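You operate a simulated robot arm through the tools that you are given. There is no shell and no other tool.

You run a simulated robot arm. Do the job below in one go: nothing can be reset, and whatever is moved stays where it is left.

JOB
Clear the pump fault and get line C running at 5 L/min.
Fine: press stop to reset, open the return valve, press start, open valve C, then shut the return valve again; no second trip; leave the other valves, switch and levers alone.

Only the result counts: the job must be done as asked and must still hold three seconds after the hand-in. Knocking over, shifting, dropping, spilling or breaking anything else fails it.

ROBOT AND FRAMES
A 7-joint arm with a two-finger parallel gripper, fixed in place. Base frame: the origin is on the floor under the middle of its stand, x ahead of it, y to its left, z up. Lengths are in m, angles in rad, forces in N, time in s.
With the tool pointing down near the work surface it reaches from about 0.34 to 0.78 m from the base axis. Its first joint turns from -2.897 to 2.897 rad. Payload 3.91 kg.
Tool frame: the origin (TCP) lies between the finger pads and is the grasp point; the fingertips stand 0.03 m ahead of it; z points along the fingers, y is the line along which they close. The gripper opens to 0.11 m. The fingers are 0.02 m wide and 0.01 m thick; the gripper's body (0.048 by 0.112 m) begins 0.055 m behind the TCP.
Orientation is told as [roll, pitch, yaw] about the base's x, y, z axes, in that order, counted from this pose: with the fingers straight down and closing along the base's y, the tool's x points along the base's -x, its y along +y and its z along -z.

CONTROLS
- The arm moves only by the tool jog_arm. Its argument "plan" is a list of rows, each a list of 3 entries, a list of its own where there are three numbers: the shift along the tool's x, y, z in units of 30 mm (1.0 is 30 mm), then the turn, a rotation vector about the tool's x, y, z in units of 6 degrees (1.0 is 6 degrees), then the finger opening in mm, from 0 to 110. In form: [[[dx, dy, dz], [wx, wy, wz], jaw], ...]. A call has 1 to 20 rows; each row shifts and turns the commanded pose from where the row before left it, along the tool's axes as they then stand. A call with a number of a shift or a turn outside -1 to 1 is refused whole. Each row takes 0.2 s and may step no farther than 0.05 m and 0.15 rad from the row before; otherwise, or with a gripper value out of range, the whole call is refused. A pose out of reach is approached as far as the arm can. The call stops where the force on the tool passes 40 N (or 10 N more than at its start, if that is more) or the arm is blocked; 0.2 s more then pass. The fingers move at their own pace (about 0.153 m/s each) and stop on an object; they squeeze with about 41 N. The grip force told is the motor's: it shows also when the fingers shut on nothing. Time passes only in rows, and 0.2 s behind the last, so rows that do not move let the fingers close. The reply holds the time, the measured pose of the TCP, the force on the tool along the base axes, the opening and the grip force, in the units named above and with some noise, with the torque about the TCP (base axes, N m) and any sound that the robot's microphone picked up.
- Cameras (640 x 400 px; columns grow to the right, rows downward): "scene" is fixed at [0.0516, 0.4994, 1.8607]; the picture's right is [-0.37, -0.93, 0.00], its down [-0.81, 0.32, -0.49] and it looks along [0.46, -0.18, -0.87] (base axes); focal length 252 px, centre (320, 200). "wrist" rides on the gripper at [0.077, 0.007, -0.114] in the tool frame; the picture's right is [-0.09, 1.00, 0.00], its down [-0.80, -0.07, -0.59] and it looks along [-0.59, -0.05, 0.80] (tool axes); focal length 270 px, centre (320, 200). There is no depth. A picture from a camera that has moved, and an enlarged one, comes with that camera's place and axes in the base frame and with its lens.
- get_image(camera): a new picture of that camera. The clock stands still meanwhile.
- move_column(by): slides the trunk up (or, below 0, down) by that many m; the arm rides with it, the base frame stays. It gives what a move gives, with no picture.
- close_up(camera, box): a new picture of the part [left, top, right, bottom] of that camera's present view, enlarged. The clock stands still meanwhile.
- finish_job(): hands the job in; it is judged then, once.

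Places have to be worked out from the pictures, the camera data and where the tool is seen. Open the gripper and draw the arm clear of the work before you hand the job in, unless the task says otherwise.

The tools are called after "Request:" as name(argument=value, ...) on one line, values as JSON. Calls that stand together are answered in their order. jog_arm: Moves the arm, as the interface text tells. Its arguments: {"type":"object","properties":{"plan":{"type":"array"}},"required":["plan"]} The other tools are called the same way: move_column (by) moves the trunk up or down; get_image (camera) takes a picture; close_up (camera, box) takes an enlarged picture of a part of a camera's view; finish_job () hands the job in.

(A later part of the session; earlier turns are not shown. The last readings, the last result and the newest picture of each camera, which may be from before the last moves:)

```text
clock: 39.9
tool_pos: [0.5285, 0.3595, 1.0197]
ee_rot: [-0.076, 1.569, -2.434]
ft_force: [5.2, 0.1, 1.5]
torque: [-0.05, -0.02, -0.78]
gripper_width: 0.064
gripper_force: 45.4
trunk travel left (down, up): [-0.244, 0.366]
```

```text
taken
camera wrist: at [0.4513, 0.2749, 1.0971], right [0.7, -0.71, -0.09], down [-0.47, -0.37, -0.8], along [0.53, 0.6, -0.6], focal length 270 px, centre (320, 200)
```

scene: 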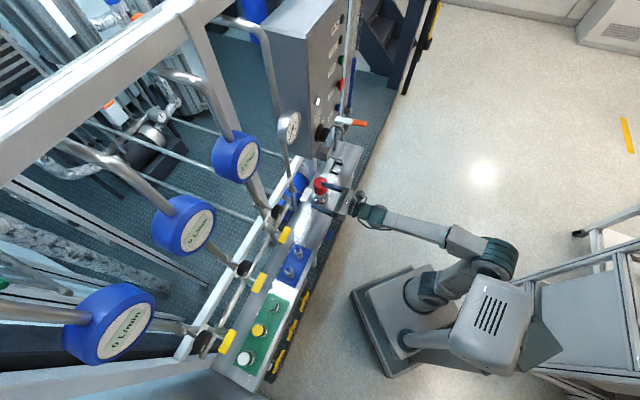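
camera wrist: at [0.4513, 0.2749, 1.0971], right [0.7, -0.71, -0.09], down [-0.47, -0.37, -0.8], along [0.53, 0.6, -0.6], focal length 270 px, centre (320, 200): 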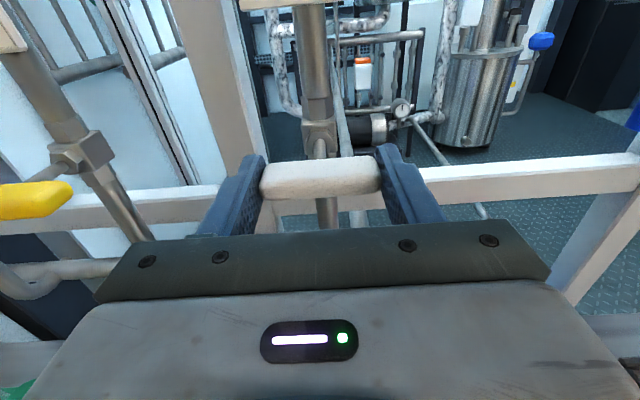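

Gripped at 64 mm with low side force. I turn counter-clockwise (negative about tool z) by 12° first to feel whether it moves that way.

Request:
jog_arm(plan=[[[0, 0, 0], [0, 0, -0.7], 50], [[0, 0, 0], [0, 0, -0.7], 50], [[0, 0, 0], [0, 0, -0.6], 50]])

Request:
get_image(camera="wrist")

Request:
close_up(camera="scene", box=[255, 160, 335, 210])

```text
clock: 40.6
tool_pos: [0.5279, 0.3584, 1.0204]
ee_rot: [1.543, 1.362, -0.813]
ft_force: [-1.3, -8.9, -7.1]
torque: [0.73, -0.7, -0.77]
gripper_width: 0.064
gripper_force: 44.9
trunk travel left (down, up): [-0.244, 0.366]
```

```text
taken
camera wrist: at [0.4401, 0.2864, 1.0971], right [0.7, -0.7, 0.12], down [-0.35, -0.49, -0.79], along [0.62, 0.51, -0.59], focal length 270 px, centre (320, 200)
```

wrist: 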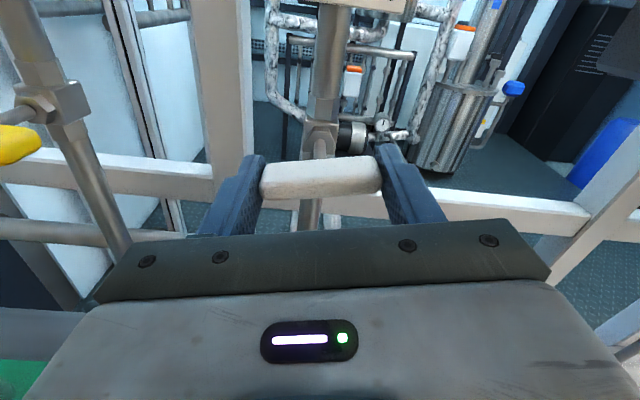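

```text
8.00 times, centred on (295, 185) of scene
camera zoom: at [0.0516, 0.4994, 1.8607], right [-0.37, -0.93, 0.0], down [-0.81, 0.32, -0.49], along [0.46, -0.18, -0.87], focal length 2016 px, centre (520, 320)
```

zoom: 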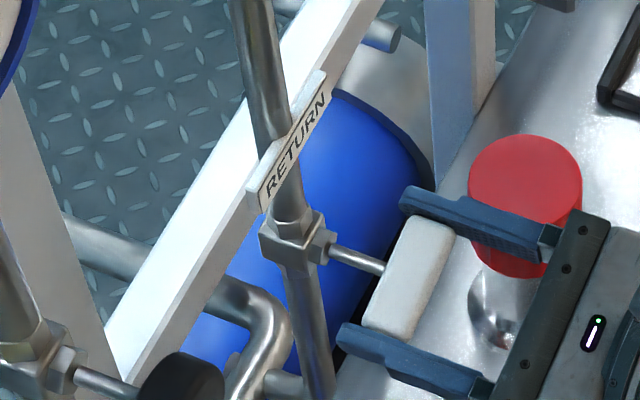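

The handle follows the gripper with almost no resisting torque about its stem, so this direction is right. I continue turning by 36°.

Request:
jog_arm(plan=[[[0, 0, 0], [0, 0, -1], 50], [[0, 0, 0], [0, 0, -1], 50], [[0, 0, 0], [0, 0, -1], 50], [[0, 0, 0], [0, 0, -1], 50], [[0, 0, 0], [0, 0, -1], 50], [[0, 0, 0], [0, 0, -1], 50]])

Request:
get_image(camera="wrist")

Request:
close_up(camera="scene", box=[255, 160, 335, 210])

```text
clock: 42.0
tool_pos: [0.5297, 0.3583, 1.0203]
ee_rot: [1.562, 0.731, -0.79]
ft_force: [-6.7, -15.0, -18.0]
torque: [0.0, -0.06, -1.47]
gripper_width: 0.0642
gripper_force: 45.4
trunk travel left (down, up): [-0.244, 0.366]
```

```text
taken
camera wrist: at [0.4096, 0.3169, 1.0771], right [0.52, -0.51, 0.68], down [-0.04, -0.81, -0.58], along [0.85, 0.28, -0.44], focal length 270 px, centre (320, 200)
```

wrist: 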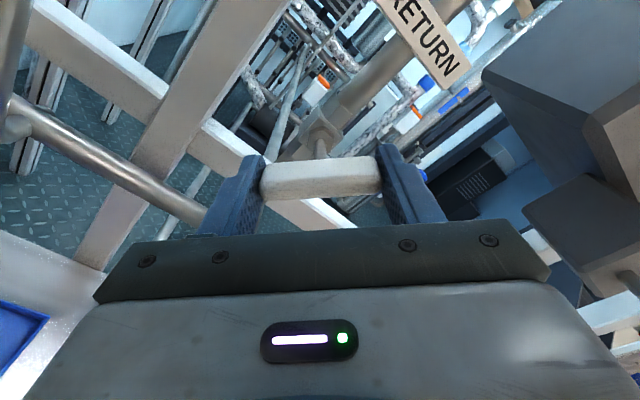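

```text
8.00 times, centred on (295, 185) of scene
camera zoom: at [0.0516, 0.4994, 1.8607], right [-0.37, -0.93, 0.0], down [-0.81, 0.32, -0.49], along [0.46, -0.18, -0.87], focal length 2016 px, centre (520, 320)
```

zoom: 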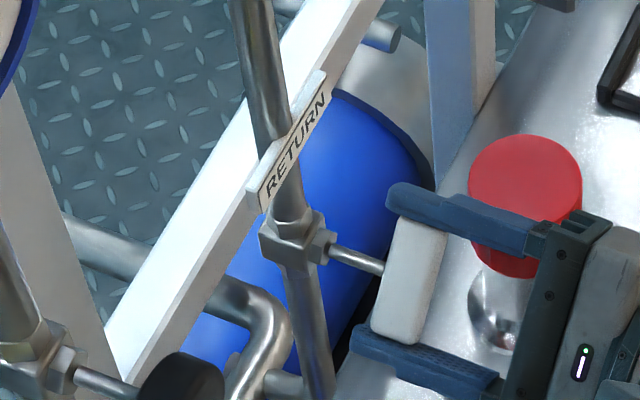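

The handle is at ~48° and following, but some side force (~25 N) has built up from a small centring offset. I open briefly to relieve it and read the free pose.

Request:
jog_arm(plan=[[[0, 0, 0], [0, 0, 0], 80], [[0, 0, 0], [0, 0, 0], 80]])

Request:
get_image(camera="wrist")

Request:
close_up(camera="scene", box=[255, 160, 335, 210])

```text
clock: 42.6
tool_pos: [0.5288, 0.36, 1.0226]
ee_rot: [1.568, 0.732, -0.786]
ft_force: [0.4, 0.3, 0.4]
torque: [-0.01, 0.03, -0.02]
gripper_width: 0.08
gripper_force: 0.0
trunk travel left (down, up): [-0.244, 0.366]
```

```text
taken
camera wrist: at [0.4091, 0.3177, 1.0789], right [0.52, -0.52, 0.68], down [-0.03, -0.81, -0.59], along [0.85, 0.28, -0.44], focal length 270 px, centre (320, 200)
```

wrist: 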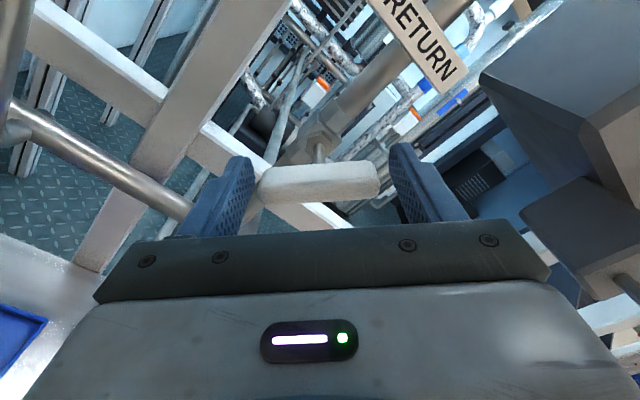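

```text
8.00 times, centred on (295, 185) of scene
camera zoom: at [0.0516, 0.4994, 1.8607], right [-0.37, -0.93, 0.0], down [-0.81, 0.32, -0.49], along [0.46, -0.18, -0.87], focal length 2016 px, centre (520, 320)
```

zoom: 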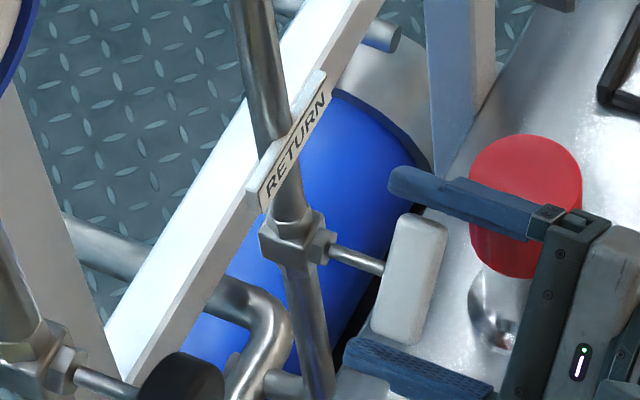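

With the jaws open there is no force, the handle stays at ~48°, and it is centred between the fingers. I re-grip and turn the remaining 42°.

Request:
jog_arm(plan=[[[0, 0, 0], [0, 0, 0], 50], [[0, 0, 0], [0, 0, 0], 50], [[0, 0, 0], [0, 0, -1], 50], [[0, 0, 0], [0, 0, -1], 50], [[0, 0, 0], [0, 0, -1], 50], [[0, 0, 0], [0, 0, -1], 50], [[0, 0, 0], [0, 0, -1], 50]])

Request:
close_up(camera="scene", box=[255, 160, 335, 210])

```text
clock: 44.2
tool_pos: [0.5279, 0.3618, 1.0211]
ee_rot: [1.565, 0.211, -0.785]
ft_force: [-10.1, -3.6, -12.2]
torque: [0.63, -0.63, -1.31]
gripper_width: 0.064
gripper_force: 44.7
trunk travel left (down, up): [-0.244, 0.366]
```

```text
8.00 times, centred on (295, 185) of scene
camera zoom: at [0.0516, 0.4994, 1.8607], right [-0.37, -0.93, 0.0], down [-0.81, 0.32, -0.49], along [0.46, -0.18, -0.87], focal length 2016 px, centre (520, 320)
```

zoom: 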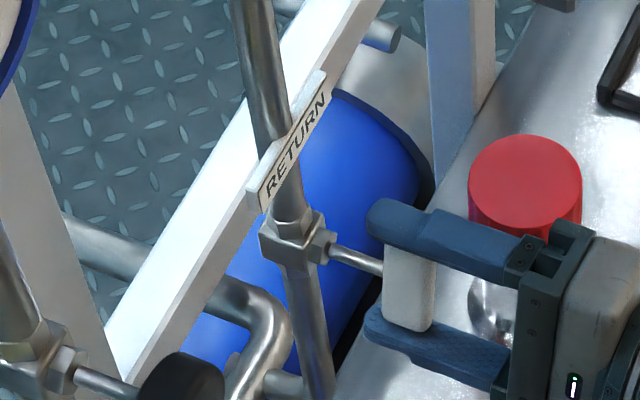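

The handle is at about 78° and still following easily. I turn the last 12° to vertical.

Request:
jog_arm(plan=[[[0, 0, 0], [0, 0, -1], 50], [[0, 0, 0], [0, 0, -1], 50]])

Request:
get_image(camera="wrist")

Request:
close_up(camera="scene", box=[255, 160, 335, 210])

```text
clock: 44.9
tool_pos: [0.5277, 0.3611, 1.0199]
ee_rot: [1.563, -0.001, -0.783]
ft_force: [-11.1, -3.9, -16.4]
torque: [0.38, -0.14, -1.12]
gripper_width: 0.0643
gripper_force: 45.2
trunk travel left (down, up): [-0.244, 0.366]
```

```text
taken
camera wrist: at [0.3913, 0.3356, 1.0275], right [0.07, -0.06, 1.0], down [0.15, -0.99, -0.06], along [0.99, 0.15, -0.06], focal length 270 px, centre (320, 200)
```

wrist: 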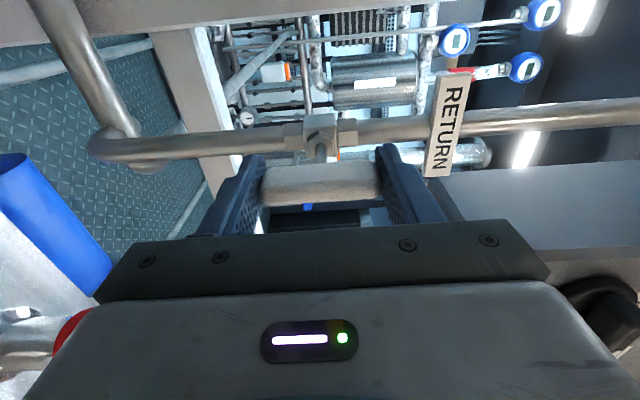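

```text
8.00 times, centred on (295, 185) of scene
camera zoom: at [0.0516, 0.4994, 1.8607], right [-0.37, -0.93, 0.0], down [-0.81, 0.32, -0.49], along [0.46, -0.18, -0.87], focal length 2016 px, centre (520, 320)
```

zoom: 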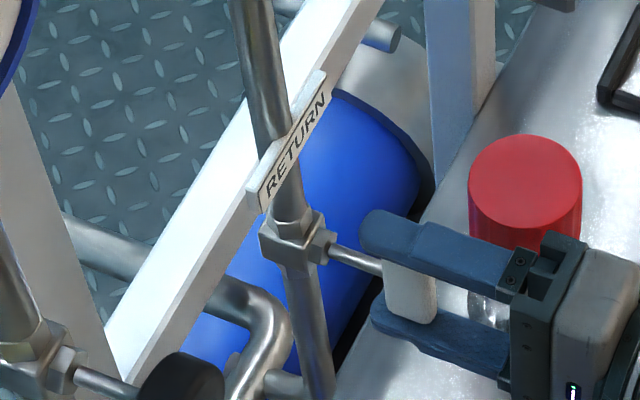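

The RETURN handle is now vertical, in line with its pipe (open). I release, back off 9 cm and roll back +90° so the tool is upright again.

Request:
jog_arm(plan=[[[0, 0, 0], [0, 0, 0], 90], [[0, 0, 0], [0, 0, 0], 90], [[0, 0, -1], [0, 0, 0], 90], [[0, 0, -1], [0, 0, 0], 90], [[0, 0, -1], [0, 0, 0], 90], [[0, 0, 0], [0, 0, 1], 90], [[0, 0, 0], [0, 0, 1], 90], [[0, 0, 0], [0, 0, 1], 90], [[0, 0, 0], [0, 0, 1], 90], [[0, 0, 0], [0, 0, 1], 90], [[0, 0, 0], [0, 0, 1], 90], [[0, 0, 0], [0, 0, 1], 90], [[0, 0, 0], [0, 0, 1], 90], [[0, 0, 0], [0, 0, 1], 90], [[0, 0, 0], [0, 0, 1], 90], [[0, 0, 0], [0, 0, 1], 90], [[0, 0, 0], [0, 0, 1], 90], [[0, 0, 0], [0, 0, 1], 90], [[0, 0, 0], [0, 0, 1], 90], [[0, 0, 0], [0, 0, 1], 90]])

Request:
get_image(camera="wrist")

Request:
close_up(camera="scene", box=[255, 160, 335, 210])

```text
clock: 49.0
tool_pos: [0.4643, 0.2965, 1.0217]
ee_rot: [-0.324, 1.568, -2.678]
ft_force: [0.3, 0.1, -0.7]
torque: [-0.01, -0.03, 0.0]
gripper_width: 0.0899
gripper_force: 0.0
trunk travel left (down, up): [-0.244, 0.366]
```

```text
taken
camera wrist: at [0.3879, 0.2124, 1.0989], right [0.7, -0.7, -0.09], down [-0.47, -0.37, -0.8], along [0.53, 0.6, -0.6], focal length 270 px, centre (320, 200)
```

wrist: 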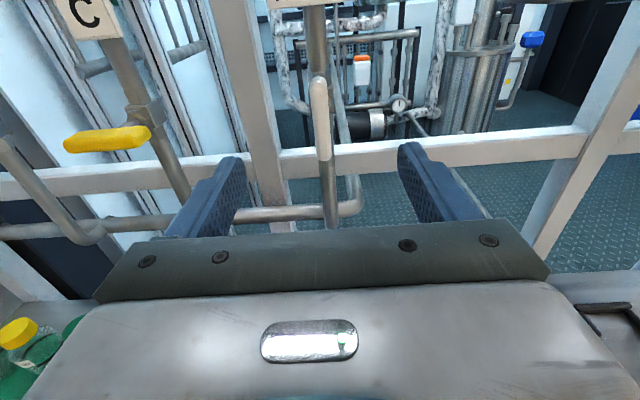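

```text
8.00 times, centred on (295, 185) of scene
camera zoom: at [0.0516, 0.4994, 1.8607], right [-0.37, -0.93, 0.0], down [-0.81, 0.32, -0.49], along [0.46, -0.18, -0.87], focal length 2016 px, centre (520, 320)
```

zoom: 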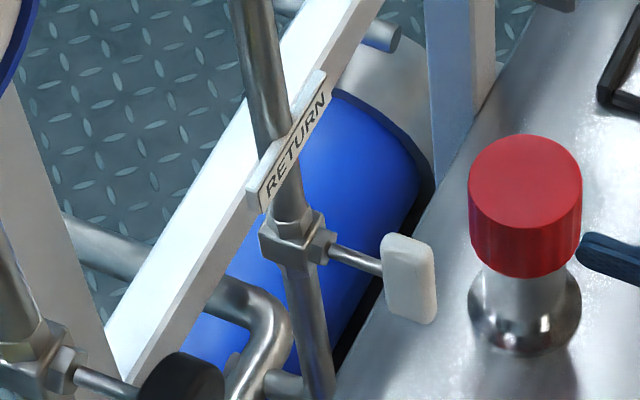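

RETURN is open and standing freely. Now I travel to a point in front of START (q≈-0.421, z≈1.385) with closed fingers, staying about 10 cm off the panel.

Request:
jog_arm(plan=[[[0, 0, -0.7], [0, 0, 0], 40], [[0, 0, -0.6], [0, 0, 0], 0], [[1, 0.84, 0], [0, 0, 0], 0], [[1, 0.84, 0], [0, 0, 0], 0], [[1, 0.84, 0], [0, 0, 0], 0], [[1, 0.84, 0], [0, 0, 0], 0], [[1, 0.84, 0], [0, 0, 0], 0], [[1, 0.84, 0], [0, 0, 0], 0], [[1, 0.84, 0], [0, 0, 0], 0], [[1, 0.84, 0], [0, 0, 0], 0], [[1, 0.84, 0], [0, 0, 0], 0], [[1, 0.84, 0], [0, 0, 0], 0], [[1, 0.84, 0], [0, 0, 0], 0], [[1, 0.84, 0], [0, 0, 0], 0]])

Request:
get_image(camera="wrist")

Request:
close_up(camera="scene", box=[300, 20, 460, 120])

```text
clock: 52.0
tool_pos: [0.6454, 0.0588, 1.3736]
ee_rot: [0.413, 1.567, -1.942]
ft_force: [-0.7, 0.9, 1.1]
torque: [-0.05, 0.09, -0.13]
gripper_width: 0.0
gripper_force: 37.6
out of reach, approached as far as the arm can: row 14
trunk travel left (down, up): [-0.244, 0.366]
```

```text
taken
camera wrist: at [0.5678, -0.0245, 1.4527], right [0.7, -0.7, -0.09], down [-0.47, -0.37, -0.8], along [0.53, 0.6, -0.6], focal length 270 px, centre (320, 200)
```

wrist: 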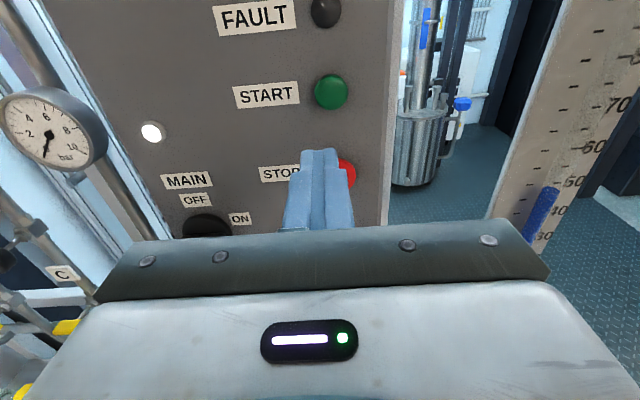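

```text
4.00 times, centred on (380, 70) of scene
camera zoom: at [0.0516, 0.4994, 1.8607], right [-0.37, -0.93, 0.0], down [-0.81, 0.32, -0.49], along [0.46, -0.18, -0.87], focal length 1008 px, centre (80, 720)
```

zoom: 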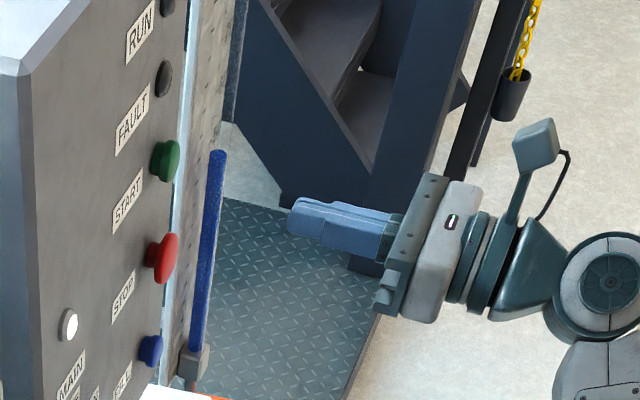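

START is at q≈-0.423, z≈1.385, just above the present reach limit, so I raise the trunk 0.12 m (still low enough for the levers) and then lower the tool onto START's height.

Request:
move_column(by=0.12)

Request:
jog_arm(plan=[[[-0.9, 0.07, 0], [0, 0, 0], 0], [[-0.9, 0.07, 0], [0, 0, 0], 0], [[-0.9, 0.07, 0], [0, 0, 0], 0], [[-0.9, 0.06, 0], [0, 0, 0], 0], [[0, 0, 0], [0, 0, 0], 0]])

Request:
get_image(camera="wrist")

```text
clock: 53.5
tool_pos: [0.6482, 0.0591, 1.4937]
ee_rot: [0.072, 1.566, -2.282]
ft_force: [0.1, 0.3, 0.4]
torque: [0.0, -0.01, 0.0]
gripper_width: 0.0002
gripper_force: 37.9
trunk travel left (down, up): [-0.364, 0.246]
```

```text
clock: 54.8
tool_pos: [0.6537, 0.0552, 1.3864]
ee_rot: [0.246, 1.568, -2.11]
ft_force: [0.1, -0.7, 0.7]
torque: [0.0, 0.0, 0.03]
gripper_width: 0.0
gripper_force: 37.8
trunk travel left (down, up): [-0.364, 0.246]
```

```text
taken
camera wrist: at [0.5764, -0.0298, 1.464], right [0.7, -0.7, -0.09], down [-0.47, -0.37, -0.8], along [0.53, 0.6, -0.6], focal length 270 px, centre (320, 200)
```

wrist: 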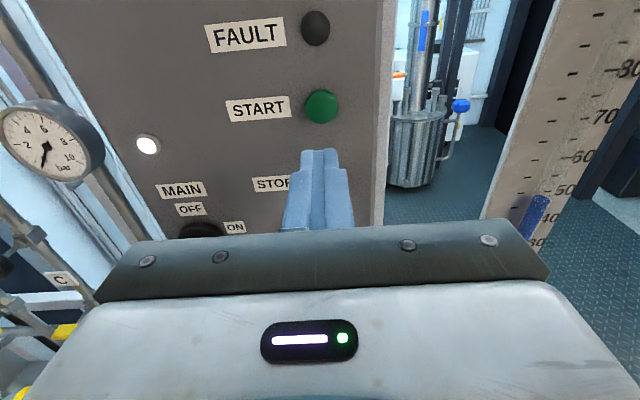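

Aligned with START (p=0.501, q=-0.423, z=1.386). I advance 84 mm and then press in small steps.

Request:
jog_arm(plan=[[[0, 0, 0.93], [0, 0, 0], 0], [[0, 0, 0.93], [0, 0, 0], 0], [[0, 0, 0.93], [0, 0, 0], 0], [[0, 0, 0.15], [0, 0, 0], 0], [[0, 0, 0.15], [0, 0, 0], 0], [[0, 0, 0.15], [0, 0, 0], 0], [[0, 0, 0.15], [0, 0, 0], 0]])

Request:
close_up(camera="scene", box=[300, 0, 460, 100])

```text
clock: 56.4
tool_pos: [0.7241, 0.1256, 1.3868]
ee_rot: [0.183, 1.565, -2.171]
ft_force: [-1.0, -1.9, -0.6]
torque: [-0.01, 0.03, 0.01]
gripper_width: 0.0
gripper_force: 37.8
trunk travel left (down, up): [-0.364, 0.246]
heard: click
```

```text
4.00 times, centred on (380, 50) of scene
camera zoom: at [0.0516, 0.4994, 1.8607], right [-0.37, -0.93, 0.0], down [-0.81, 0.32, -0.49], along [0.46, -0.18, -0.87], focal length 1008 px, centre (80, 800)
```

zoom: 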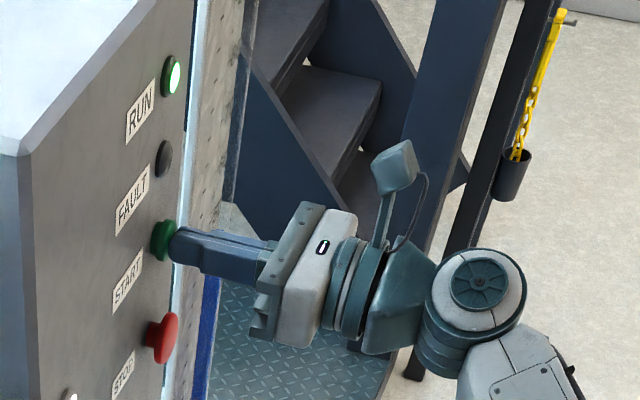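

Click heard, RUN lamp lit and FAULT dark: the pump is running. I withdraw and travel straight to a point in front of the C handle, opening the jaw on the way.

Request:
jog_arm(plan=[[[0, 0, -1], [0, 0, 0], 0], [[0, 0, -1], [0, 0, 0], 0], [[-0.715, -0.953, 0], [0, 0, 0], 0], [[-0.715, -0.953, 0], [0, 0, 0], 0], [[-0.715, -0.953, 0], [0, 0, 0], 0], [[-0.715, -0.953, 0], [0, 0, 0], 0], [[-0.715, -0.953, 0], [0, 0, 0], 0], [[-0.715, -0.953, 0], [0, 0, 0], 0], [[-0.715, -0.953, 0], [0, 0, 0], 0], [[-0.715, -0.953, 0], [0, 0, 0], 0], [[-0.715, -0.953, 0], [0, 0, 0], 0], [[-0.715, -0.953, 0], [0, 0, 0], 0], [[-0.715, -0.953, 0], [0, 0, 0], 40], [[-0.715, -0.953, 0], [0, 0, 0], 90], [[-0.715, -0.953, 0], [0, 0, 0], 90], [[-0.715, -0.953, 0], [0, 0, 0], 90], [[-0.715, -0.953, 0], [0, 0, 0], 90], [[-0.715, -0.953, 0], [0, 0, 0], 90], [[-0.715, -0.953, 0], [0, 0, 0], 90]])

Request:
get_image(camera="wrist")

Request:
get_image(camera="scene")

```text
clock: 59.9
tool_pos: [0.4132, 0.3495, 1.0747]
ee_rot: [-1.549, 1.282, 2.39]
ft_force: [0.2, 0.0, 0.0]
torque: [-0.01, 0.02, -0.05]
gripper_width: 0.0902
gripper_force: 0.0
trunk travel left (down, up): [-0.364, 0.246]
stopped in row 17: the arm was blocked; the commanded pose is now the measured one
```

```text
taken
camera wrist: at [0.354, 0.2499, 1.1479], right [0.66, -0.65, -0.37], down [-0.63, -0.22, -0.74], along [0.4, 0.73, -0.56], focal length 270 px, centre (320, 200)
```

wrist: 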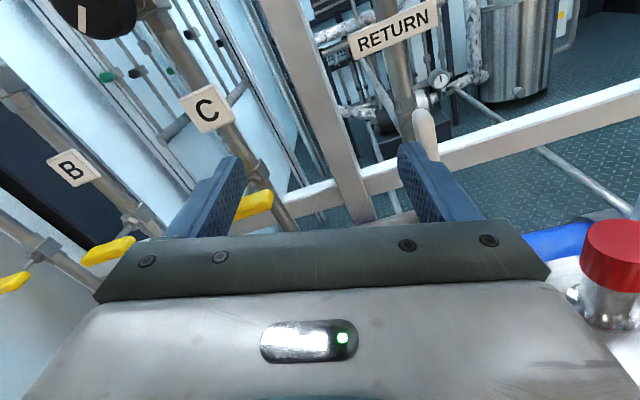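

```text
taken
```

scene: 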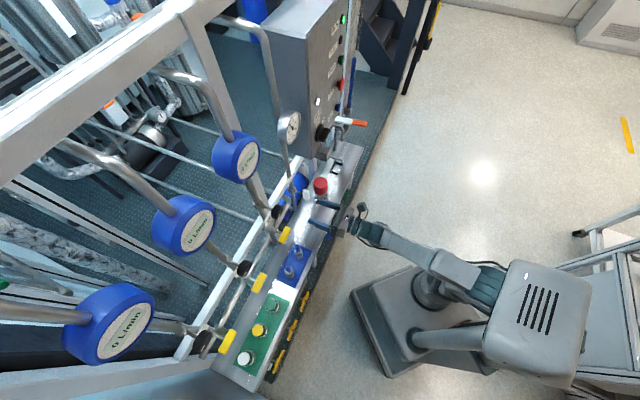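

The pump runs (RUN green), but the arm was blocked by a joint limit short of C (q=-0.045) and rolled about 16° off. I push outward a little where there is more reach and undo the roll.

Request:
jog_arm(plan=[[[0, 0, 0.5], [0, 0, 0], 90], [[0, 0, 0.5], [0, 0, 0], 90], [[0, 0, 0], [0, 0, -0.7], 90], [[0, 0, 0], [0, 0, -0.7], 90], [[0, 0, 0], [0, 0, -0.7], 90], [[0, 0, 0], [0, 0, -0.65], 90]])

Request:
get_image(camera="wrist")

Request:
get_image(camera="scene")

```text
clock: 61.3
tool_pos: [0.4434, 0.3622, 1.0772]
ee_rot: [-1.469, 1.554, 2.452]
ft_force: [0.7, 1.4, 0.3]
torque: [-0.01, -0.02, -0.03]
gripper_width: 0.0901
gripper_force: 0.0
trunk travel left (down, up): [-0.364, 0.246]
```

```text
taken
camera wrist: at [0.3669, 0.2772, 1.1535], right [0.7, -0.71, -0.1], down [-0.48, -0.36, -0.8], along [0.53, 0.61, -0.59], focal length 270 px, centre (320, 200)
```

wrist: 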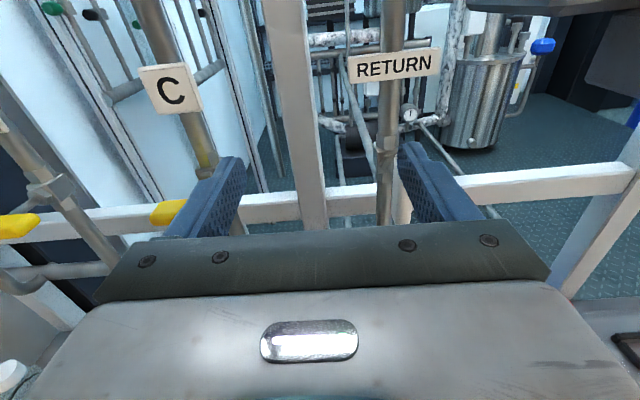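

```text
taken
```

scene: 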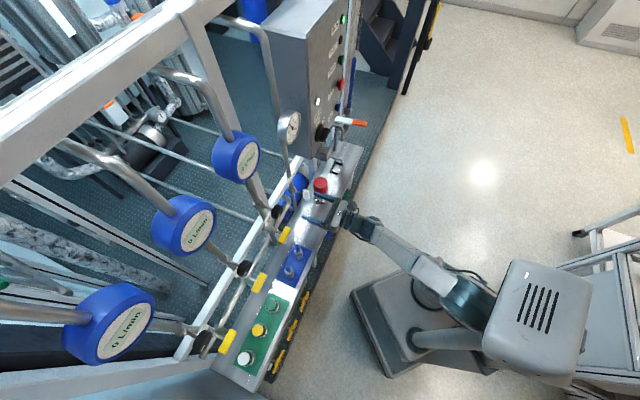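

Orientation is restored at p=0.570, q=-0.057, z=1.077 with the pump still running. I shift in +q toward C in four steps at this greater reach.

Request:
jog_arm(plan=[[[0, -1, 0], [0, 0, 0], 90], [[0, -1, 0], [0, 0, 0], 90], [[0, -1, 0], [0, 0, 0], 90], [[0, -1, 0], [0, 0, 0], 90]])

Request:
get_image(camera="wrist")

```text
clock: 61.9
tool_pos: [0.4679, 0.3273, 1.0894]
ee_rot: [-1.63, 1.347, 2.171]
ft_force: [-0.6, -0.6, -0.8]
torque: [0.0, 0.04, 0.04]
gripper_width: 0.0899
gripper_force: 0.1
trunk travel left (down, up): [-0.364, 0.246]
stopped in row 3: the arm was blocked; the commanded pose is now the measured one
```

```text
taken
camera wrist: at [0.3904, 0.2396, 1.1626], right [0.58, -0.75, -0.31], down [-0.61, -0.16, -0.77], along [0.53, 0.64, -0.56], focal length 270 px, centre (320, 200)
```

wrist: 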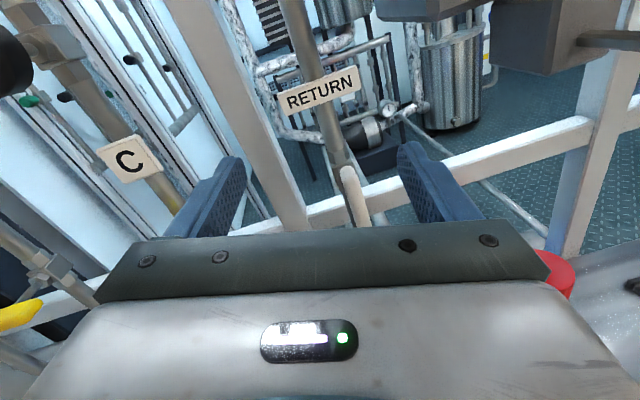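

The arm drifted the wrong way and rolled again: the joint configuration is awkward rather than the place being out of reach. I look at the arm posture before going on.

Request:
get_image(camera="scene")

Request:
close_up(camera="scene", box=[320, 160, 640, 400])

```text
taken
```

scene: 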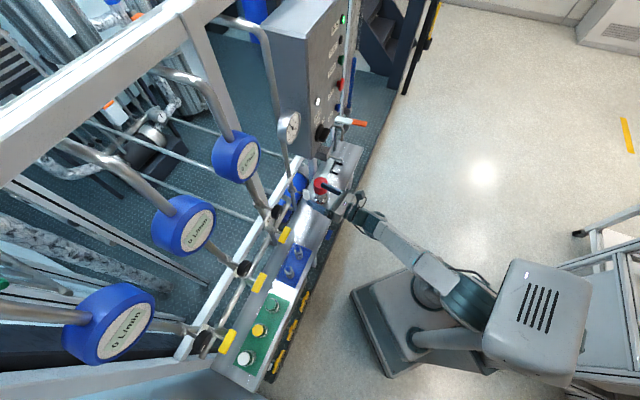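

```text
1.67 times, centred on (480, 280) of scene
camera zoom: at [0.0516, 0.4994, 1.8607], right [-0.37, -0.93, 0.0], down [-0.81, 0.32, -0.49], along [0.46, -0.18, -0.87], focal length 420 px, centre (53, 67)
```

zoom: 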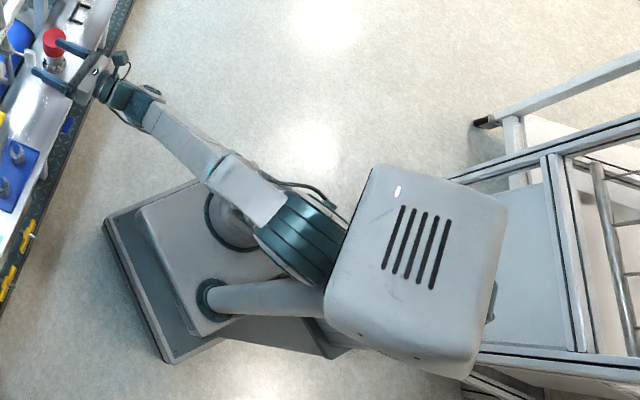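

The arm lies in one vertical plane; the trouble looks like a wrist-bend limit when the shoulder is too high relative to the tool. I lift the tool 9 cm, then lower the trunk by 0.14 m to the kind of configuration that worked at RETURN.

Request:
jog_arm(plan=[[[1, 0, 0], [0, 0, 0], 90], [[1, 0, 0], [0, 0, 0], 90], [[1, 0, 0], [0, 0, 0], 90]])

Request:
move_column(by=-0.14)

Request:
get_image(camera="wrist")

Request:
get_image(camera="scene")

```text
clock: 62.7
tool_pos: [0.479, 0.3136, 1.1776]
ee_rot: [-1.619, 1.347, 2.188]
ft_force: [0.5, -1.0, 0.3]
torque: [0.01, 0.0, 0.02]
gripper_width: 0.0898
gripper_force: 0.1
trunk travel left (down, up): [-0.364, 0.246]
```

```text
clock: 64.4
tool_pos: [0.4792, 0.3143, 1.038]
ee_rot: [-1.625, 1.346, 2.179]
ft_force: [-0.4, -0.2, 0.0]
torque: [-0.01, -0.01, 0.03]
gripper_width: 0.0899
gripper_force: 0.0
trunk travel left (down, up): [-0.224, 0.386]
```

```text
taken
camera wrist: at [0.4006, 0.2253, 1.1102], right [0.59, -0.75, -0.31], down [-0.61, -0.16, -0.77], along [0.53, 0.64, -0.56], focal length 270 px, centre (320, 200)
```

wrist: 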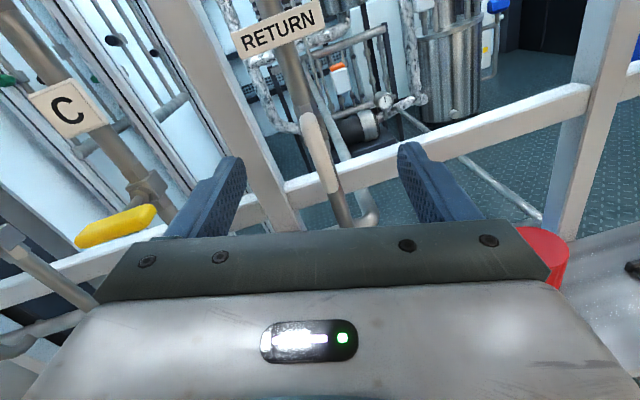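

```text
taken
```

scene: 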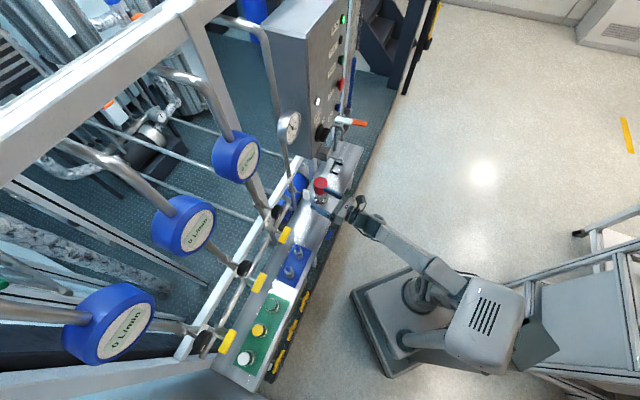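

The trunk is lowered; TCP is at p=0.561, q=-0.117, z=1.038, with roughly 15° orientation error. I correct the orientation (computed rotation vector) in four steps.

Request:
jog_arm(plan=[[[0, 0, 0], [0.292, -0.062, -0.534], 90], [[0, 0, 0], [0.292, -0.062, -0.534], 90], [[0, 0, 0], [0.292, -0.062, -0.534], 90], [[0, 0, 0], [0.292, -0.062, -0.534], 90]])

Request:
jog_arm(plan=[[[0, -1, 0], [0, 0, 0], 90], [[0, -1, 0], [0, 0, 0], 90]])

Request:
get_image(camera="wrist")

```text
clock: 65.4
tool_pos: [0.4787, 0.3128, 1.0393]
ee_rot: [1.699, 1.569, -0.657]
ft_force: [-1.1, 0.5, 0.5]
torque: [-0.01, 0.0, 0.03]
gripper_width: 0.0899
gripper_force: 0.1
trunk travel left (down, up): [-0.224, 0.386]
```

```text
clock: 66.0
tool_pos: [0.4361, 0.355, 1.0367]
ee_rot: [1.902, 1.57, -0.455]
ft_force: [1.0, 0.4, -0.4]
torque: [0.01, 0.01, 0.04]
gripper_width: 0.09
gripper_force: 0.1
trunk travel left (down, up): [-0.224, 0.386]
```

```text
taken
camera wrist: at [0.3588, 0.2713, 1.1143], right [0.7, -0.7, -0.09], down [-0.47, -0.37, -0.8], along [0.53, 0.6, -0.59], focal length 270 px, centre (320, 200)
```

wrist: 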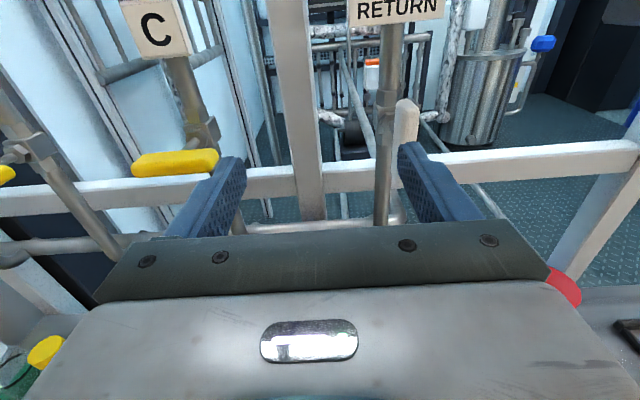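

That works cleanly: q=-0.057, p=0.559. I continue 0.12 m in +q to C and drop 15 mm.

Request:
jog_arm(plan=[[[0, -1, 0], [0, 0, 0], 90], [[0, -1, 0], [0, 0, 0], 90], [[-0.25, -1, 0], [0, 0, 0], 90], [[-0.25, -1, 0], [0, 0, 0], 90]])

Request:
get_image(camera="wrist")

Request:
close_up(camera="scene", box=[220, 170, 380, 270])

```text
clock: 67.0
tool_pos: [0.397, 0.415, 1.014]
ee_rot: [-1.325, 1.361, 2.621]
ft_force: [0.4, 0.4, -0.7]
torque: [0.01, 0.01, 0.0]
gripper_width: 0.0899
gripper_force: 0.0
trunk travel left (down, up): [-0.224, 0.386]
stopped in row 4: the arm was blocked; the commanded pose is now the measured one
```

```text
taken
camera wrist: at [0.3351, 0.3209, 1.093], right [0.68, -0.67, -0.29], down [-0.6, -0.3, -0.74], along [0.41, 0.68, -0.61], focal length 270 px, centre (320, 200)
```

wrist: 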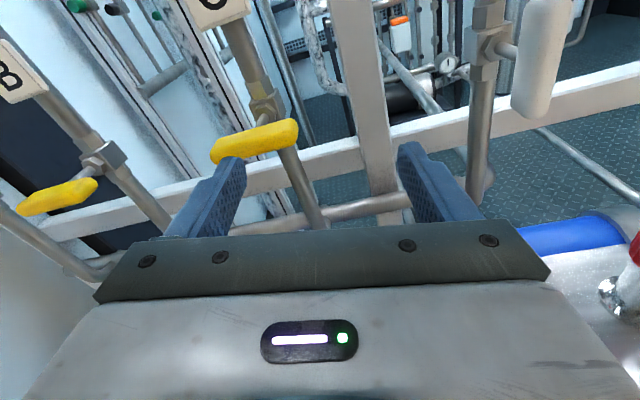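

```text
4.00 times, centred on (300, 220) of scene
camera zoom: at [0.0516, 0.4994, 1.8607], right [-0.37, -0.93, 0.0], down [-0.81, 0.32, -0.49], along [0.46, -0.18, -0.87], focal length 1008 px, centre (400, 120)
```

zoom: 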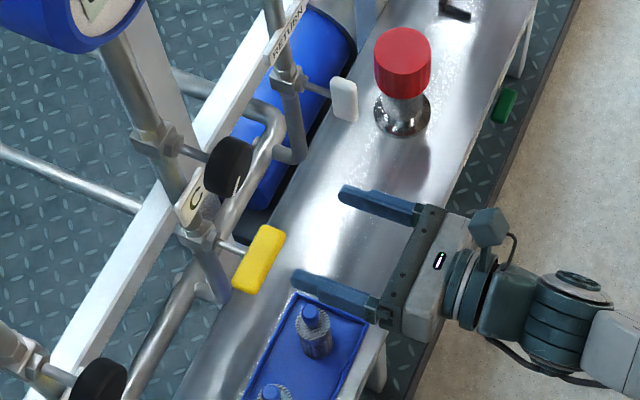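

Blocked again at q≈0.01: with a horizontal tool the wrist sits in a flipped branch whose limit lies right here. For C I'll instead use a downward-tilted tool (natural wrist posture) and push the handle's end round; first I rise 6 cm and pitch the tool down about 48°.

Request:
jog_arm(plan=[[[1, 0, 0], [0, 0, 0], 90], [[1, 0, 0], [0, 0, 0], 60], [[0, 0, 0], [0, -1, 0], 0], [[0, 0, 0], [0, -1, 0], 0], [[0, 0, 0], [0, -1, 0], 0], [[0, 0, 0], [0, -1, 0], 0], [[0, 0, 0], [0, -1, 0], 0], [[0, 0, 0], [0, -1, 0], 0], [[0, 0, 0], [0, -1, 0], 0], [[0, 0, 0], [0, -1, 0], 0]])

Request:
get_image(camera="wrist")

Request:
get_image(camera="scene")

```text
clock: 69.2
tool_pos: [0.4016, 0.4045, 1.0865]
ee_rot: [-0.281, 0.781, -2.548]
ft_force: [-1.8, 0.6, -0.5]
torque: [-0.05, -0.05, -0.1]
gripper_width: 0.0
gripper_force: 38.4
out of reach, approached as far as the arm can: row 4, 5
trunk travel left (down, up): [-0.224, 0.386]
```

```text
taken
camera wrist: at [0.4044, 0.3631, 1.2175], right [0.65, -0.72, -0.26], down [-0.76, -0.63, -0.14], along [-0.06, 0.29, -0.96], focal length 270 px, centre (320, 200)
```

wrist: 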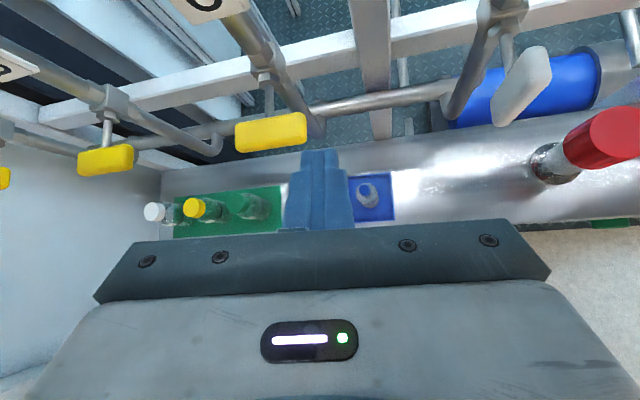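

```text
taken
```

scene: 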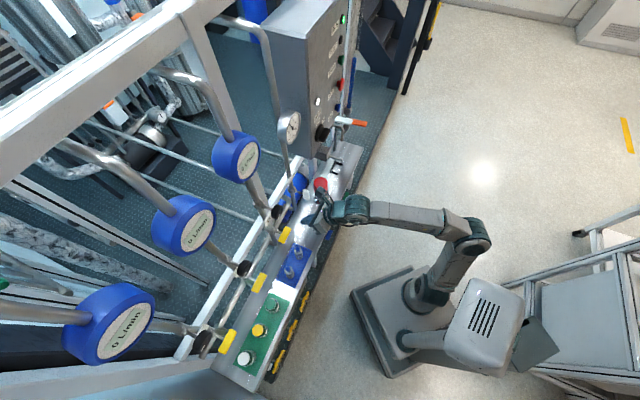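

The tool now tilts ~43° down (camera on top) at p=0.570, q=0.002, z=1.087, jaw closed. I square the orientation (35° down, yaw 45°, no roll) and slide to q≈0.085, in front of the left end of the C handle.

Request:
jog_arm(plan=[[[0, 0, 0], [-0.42, 0.5, -0.47], 0], [[0, 0, 0], [-0.42, 0.5, -0.47], 0], [[0, 0, 0], [-0.42, 0.5, -0.47], 0], [[0, -0.7, 0], [0, 0, 0], 0], [[0, -0.7, 0], [0, 0, 0], 0], [[0, -0.7, 0], [0, 0, 0], 0], [[0, -0.7, 0], [0, 0, 0], 0]])

Request:
get_image(camera="wrist")

Request:
get_image(camera="scene")

```text
clock: 70.8
tool_pos: [0.3453, 0.4632, 1.087]
ee_rot: [-0.009, 0.96, -2.364]
ft_force: [0.2, -0.5, 0.2]
torque: [0.01, 0.02, -0.03]
gripper_width: 0.0
gripper_force: 37.6
trunk travel left (down, up): [-0.224, 0.386]
```

```text
taken
camera wrist: at [0.3137, 0.4237, 1.2154], right [0.67, -0.74, -0.08], down [-0.72, -0.62, -0.32], along [0.19, 0.27, -0.95], focal length 270 px, centre (320, 200)
```

wrist: 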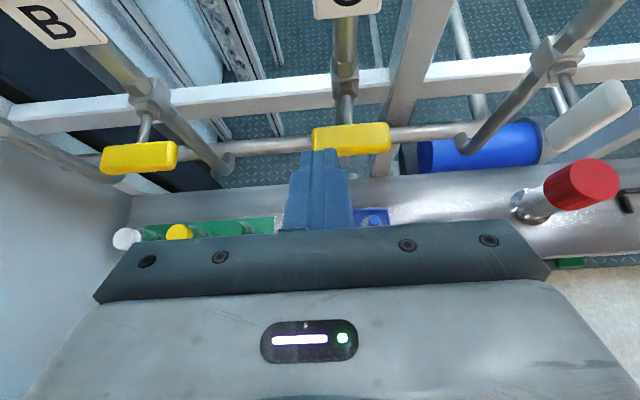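

```text
taken
```

scene: 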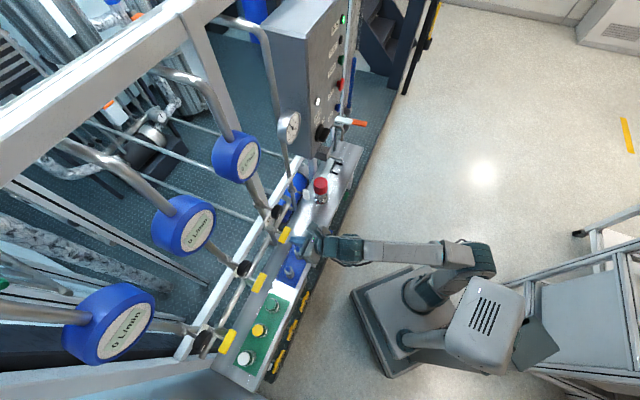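

The wrist works well in this tilted posture: TCP p=0.572, q=0.083, z=1.087, finger above and in front of the left half of the C handle. I move 45 mm forward at this height and check clearance to the black knob above.

Request:
jog_arm(plan=[[[0.29, 0, 0.41], [0, 0, 0], 0], [[0.29, 0, 0.41], [0, 0, 0], 0], [[0.29, 0, 0.41], [0, 0, 0], 0]])

Request:
get_image(camera="wrist")

Request:
close_up(camera="scene", box=[230, 180, 330, 243])

Request:
close_up(camera="scene", box=[200, 100, 360, 200])

```text
clock: 71.6
tool_pos: [0.3769, 0.4935, 1.087]
ee_rot: [-0.011, 0.961, -2.364]
ft_force: [-0.3, 0.3, -0.1]
torque: [0.0, -0.02, 0.02]
gripper_width: 0.0
gripper_force: 38.3
trunk travel left (down, up): [-0.224, 0.386]
```

```text
taken
camera wrist: at [0.3453, 0.4541, 1.2162], right [0.67, -0.74, -0.08], down [-0.72, -0.62, -0.32], along [0.19, 0.27, -0.95], focal length 270 px, centre (320, 200)
```

wrist: 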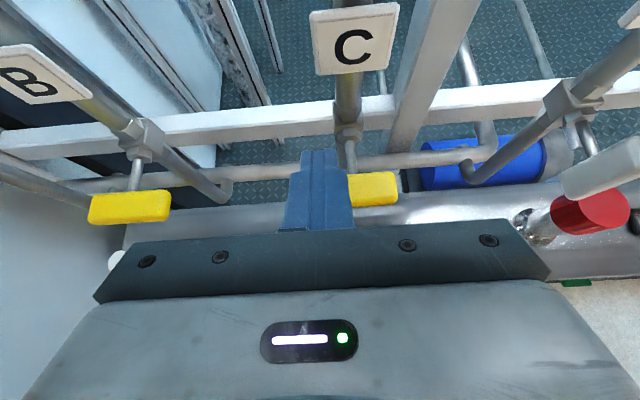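

```text
6.35 times, centred on (280, 212) of scene
camera zoom: at [0.0516, 0.4994, 1.8607], right [-0.37, -0.93, 0.0], down [-0.81, 0.32, -0.49], along [0.46, -0.18, -0.87], focal length 1600 px, centre (574, 127)
```

zoom: 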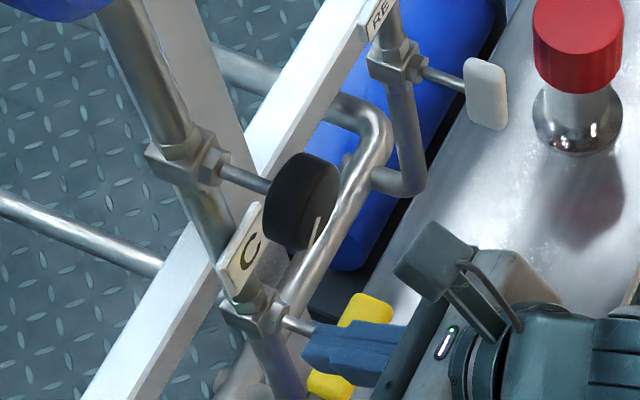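

```text
4.00 times, centred on (280, 150) of scene
camera zoom: at [0.0516, 0.4994, 1.8607], right [-0.37, -0.93, 0.0], down [-0.81, 0.32, -0.49], along [0.46, -0.18, -0.87], focal length 1008 px, centre (480, 400)
```

zoom: 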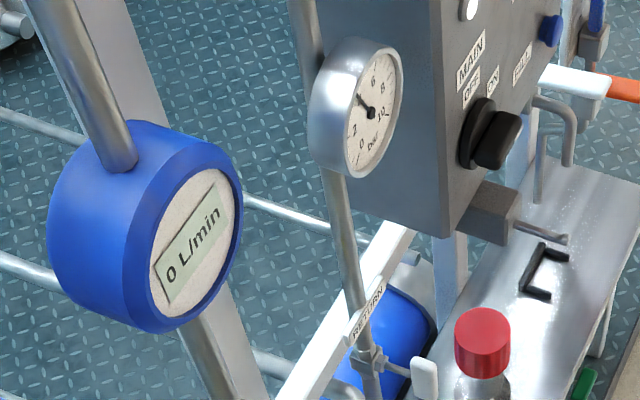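

Clearances are fine (camera ~3 cm from the black knob) and the pressure gauge sits steady near 4 bar with RETURN open. I ease the finger onto the top of the handle's left half and begin pushing it down along an arc.

Request:
jog_arm(plan=[[[-0.34, 0, 0.443], [0, 0, 0], 0], [[-0.34, 0, 0.443], [0, 0, 0], 0], [[-0.246, -0.1, 0.172], [0, 0, 0], 0], [[-0.246, -0.133, 0.172], [0, 0, 0], 0]])

Request:
get_image(camera="wrist")

Request:
close_up(camera="scene", box=[230, 195, 330, 258])

```text
clock: 72.6
tool_pos: [0.3786, 0.5064, 1.0367]
ee_rot: [-0.01, 0.962, -2.362]
ft_force: [-0.6, 0.7, 0.9]
torque: [0.03, 0.0, 0.0]
gripper_width: 0.0
gripper_force: 37.7
trunk travel left (down, up): [-0.224, 0.386]
```

```text
taken
camera wrist: at [0.3476, 0.4671, 1.1664], right [0.67, -0.74, -0.08], down [-0.72, -0.62, -0.32], along [0.19, 0.27, -0.95], focal length 270 px, centre (320, 200)
```

wrist: 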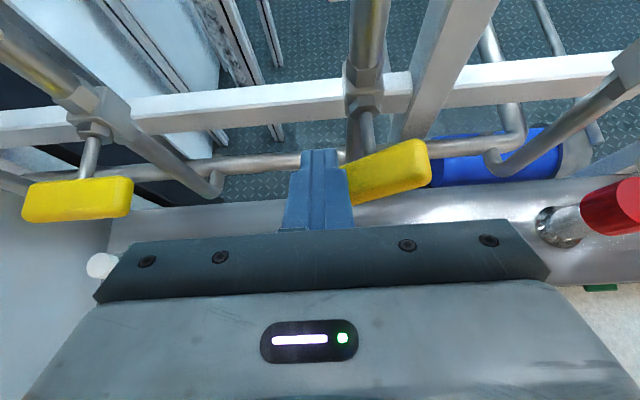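

```text
6.35 times, centred on (280, 226) of scene
camera zoom: at [0.0516, 0.4994, 1.8607], right [-0.37, -0.93, 0.0], down [-0.81, 0.32, -0.49], along [0.46, -0.18, -0.87], focal length 1600 px, centre (574, 32)
```

zoom: 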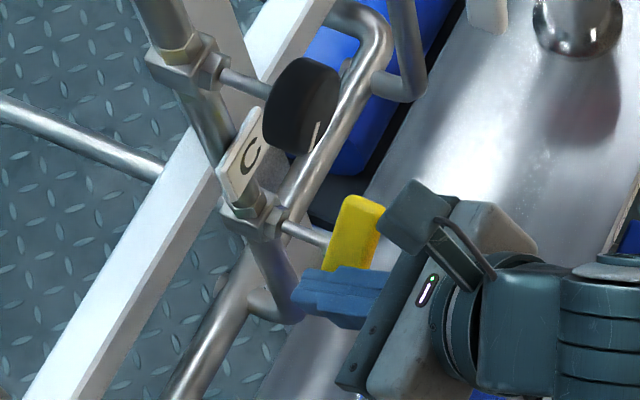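

The handle is tilting (right end rising) with negligible force. I continue along the arc toward vertical.

Request:
jog_arm(plan=[[[-0.218, 0, 0.153], [0, 0, 0], 0], [[-0.218, 0, 0.153], [0, 0, 0], 0], [[-0.164, 0.1, 0.115], [0, 0, 0], 0]])

Request:
get_image(camera="wrist")

Request:
close_up(camera="scene", box=[230, 195, 330, 258])

Request:
close_up(camera="scene", box=[200, 100, 360, 200])

```text
clock: 73.4
tool_pos: [0.3806, 0.5038, 1.0157]
ee_rot: [-0.008, 0.961, -2.363]
ft_force: [0.5, 1.6, 0.0]
torque: [0.05, -0.01, 0.04]
gripper_width: 0.0001
gripper_force: 37.5
trunk travel left (down, up): [-0.224, 0.386]
```

```text
taken
camera wrist: at [0.3494, 0.4652, 1.1444], right [0.67, -0.74, -0.08], down [-0.72, -0.62, -0.32], along [0.19, 0.27, -0.95], focal length 270 px, centre (320, 200)
```

wrist: 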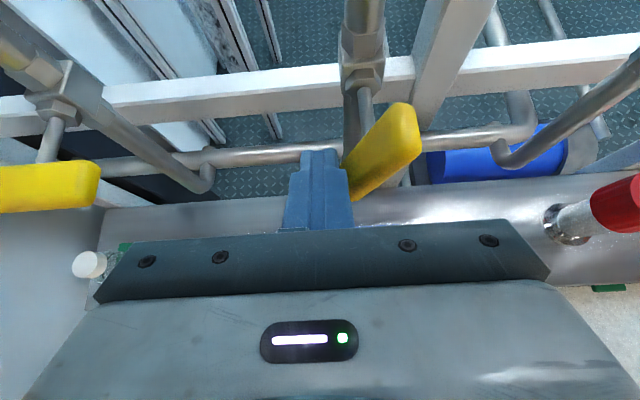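

```text
6.35 times, centred on (280, 226) of scene
camera zoom: at [0.0516, 0.4994, 1.8607], right [-0.37, -0.93, 0.0], down [-0.81, 0.32, -0.49], along [0.46, -0.18, -0.87], focal length 1600 px, centre (574, 32)
```

zoom: 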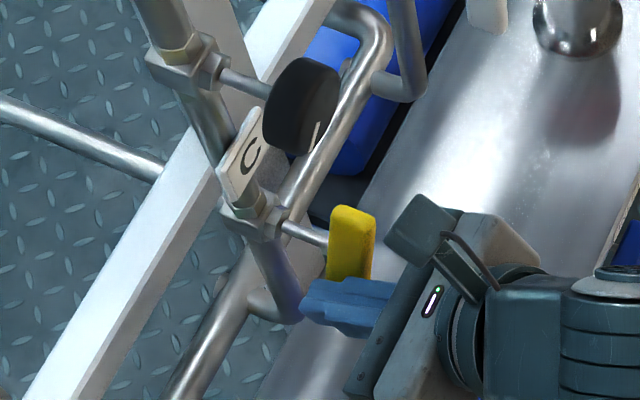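

```text
4.00 times, centred on (280, 150) of scene
camera zoom: at [0.0516, 0.4994, 1.8607], right [-0.37, -0.93, 0.0], down [-0.81, 0.32, -0.49], along [0.46, -0.18, -0.87], focal length 1008 px, centre (480, 400)
```

zoom: 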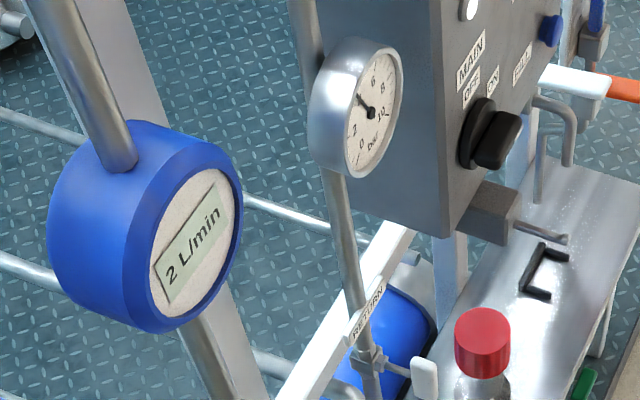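

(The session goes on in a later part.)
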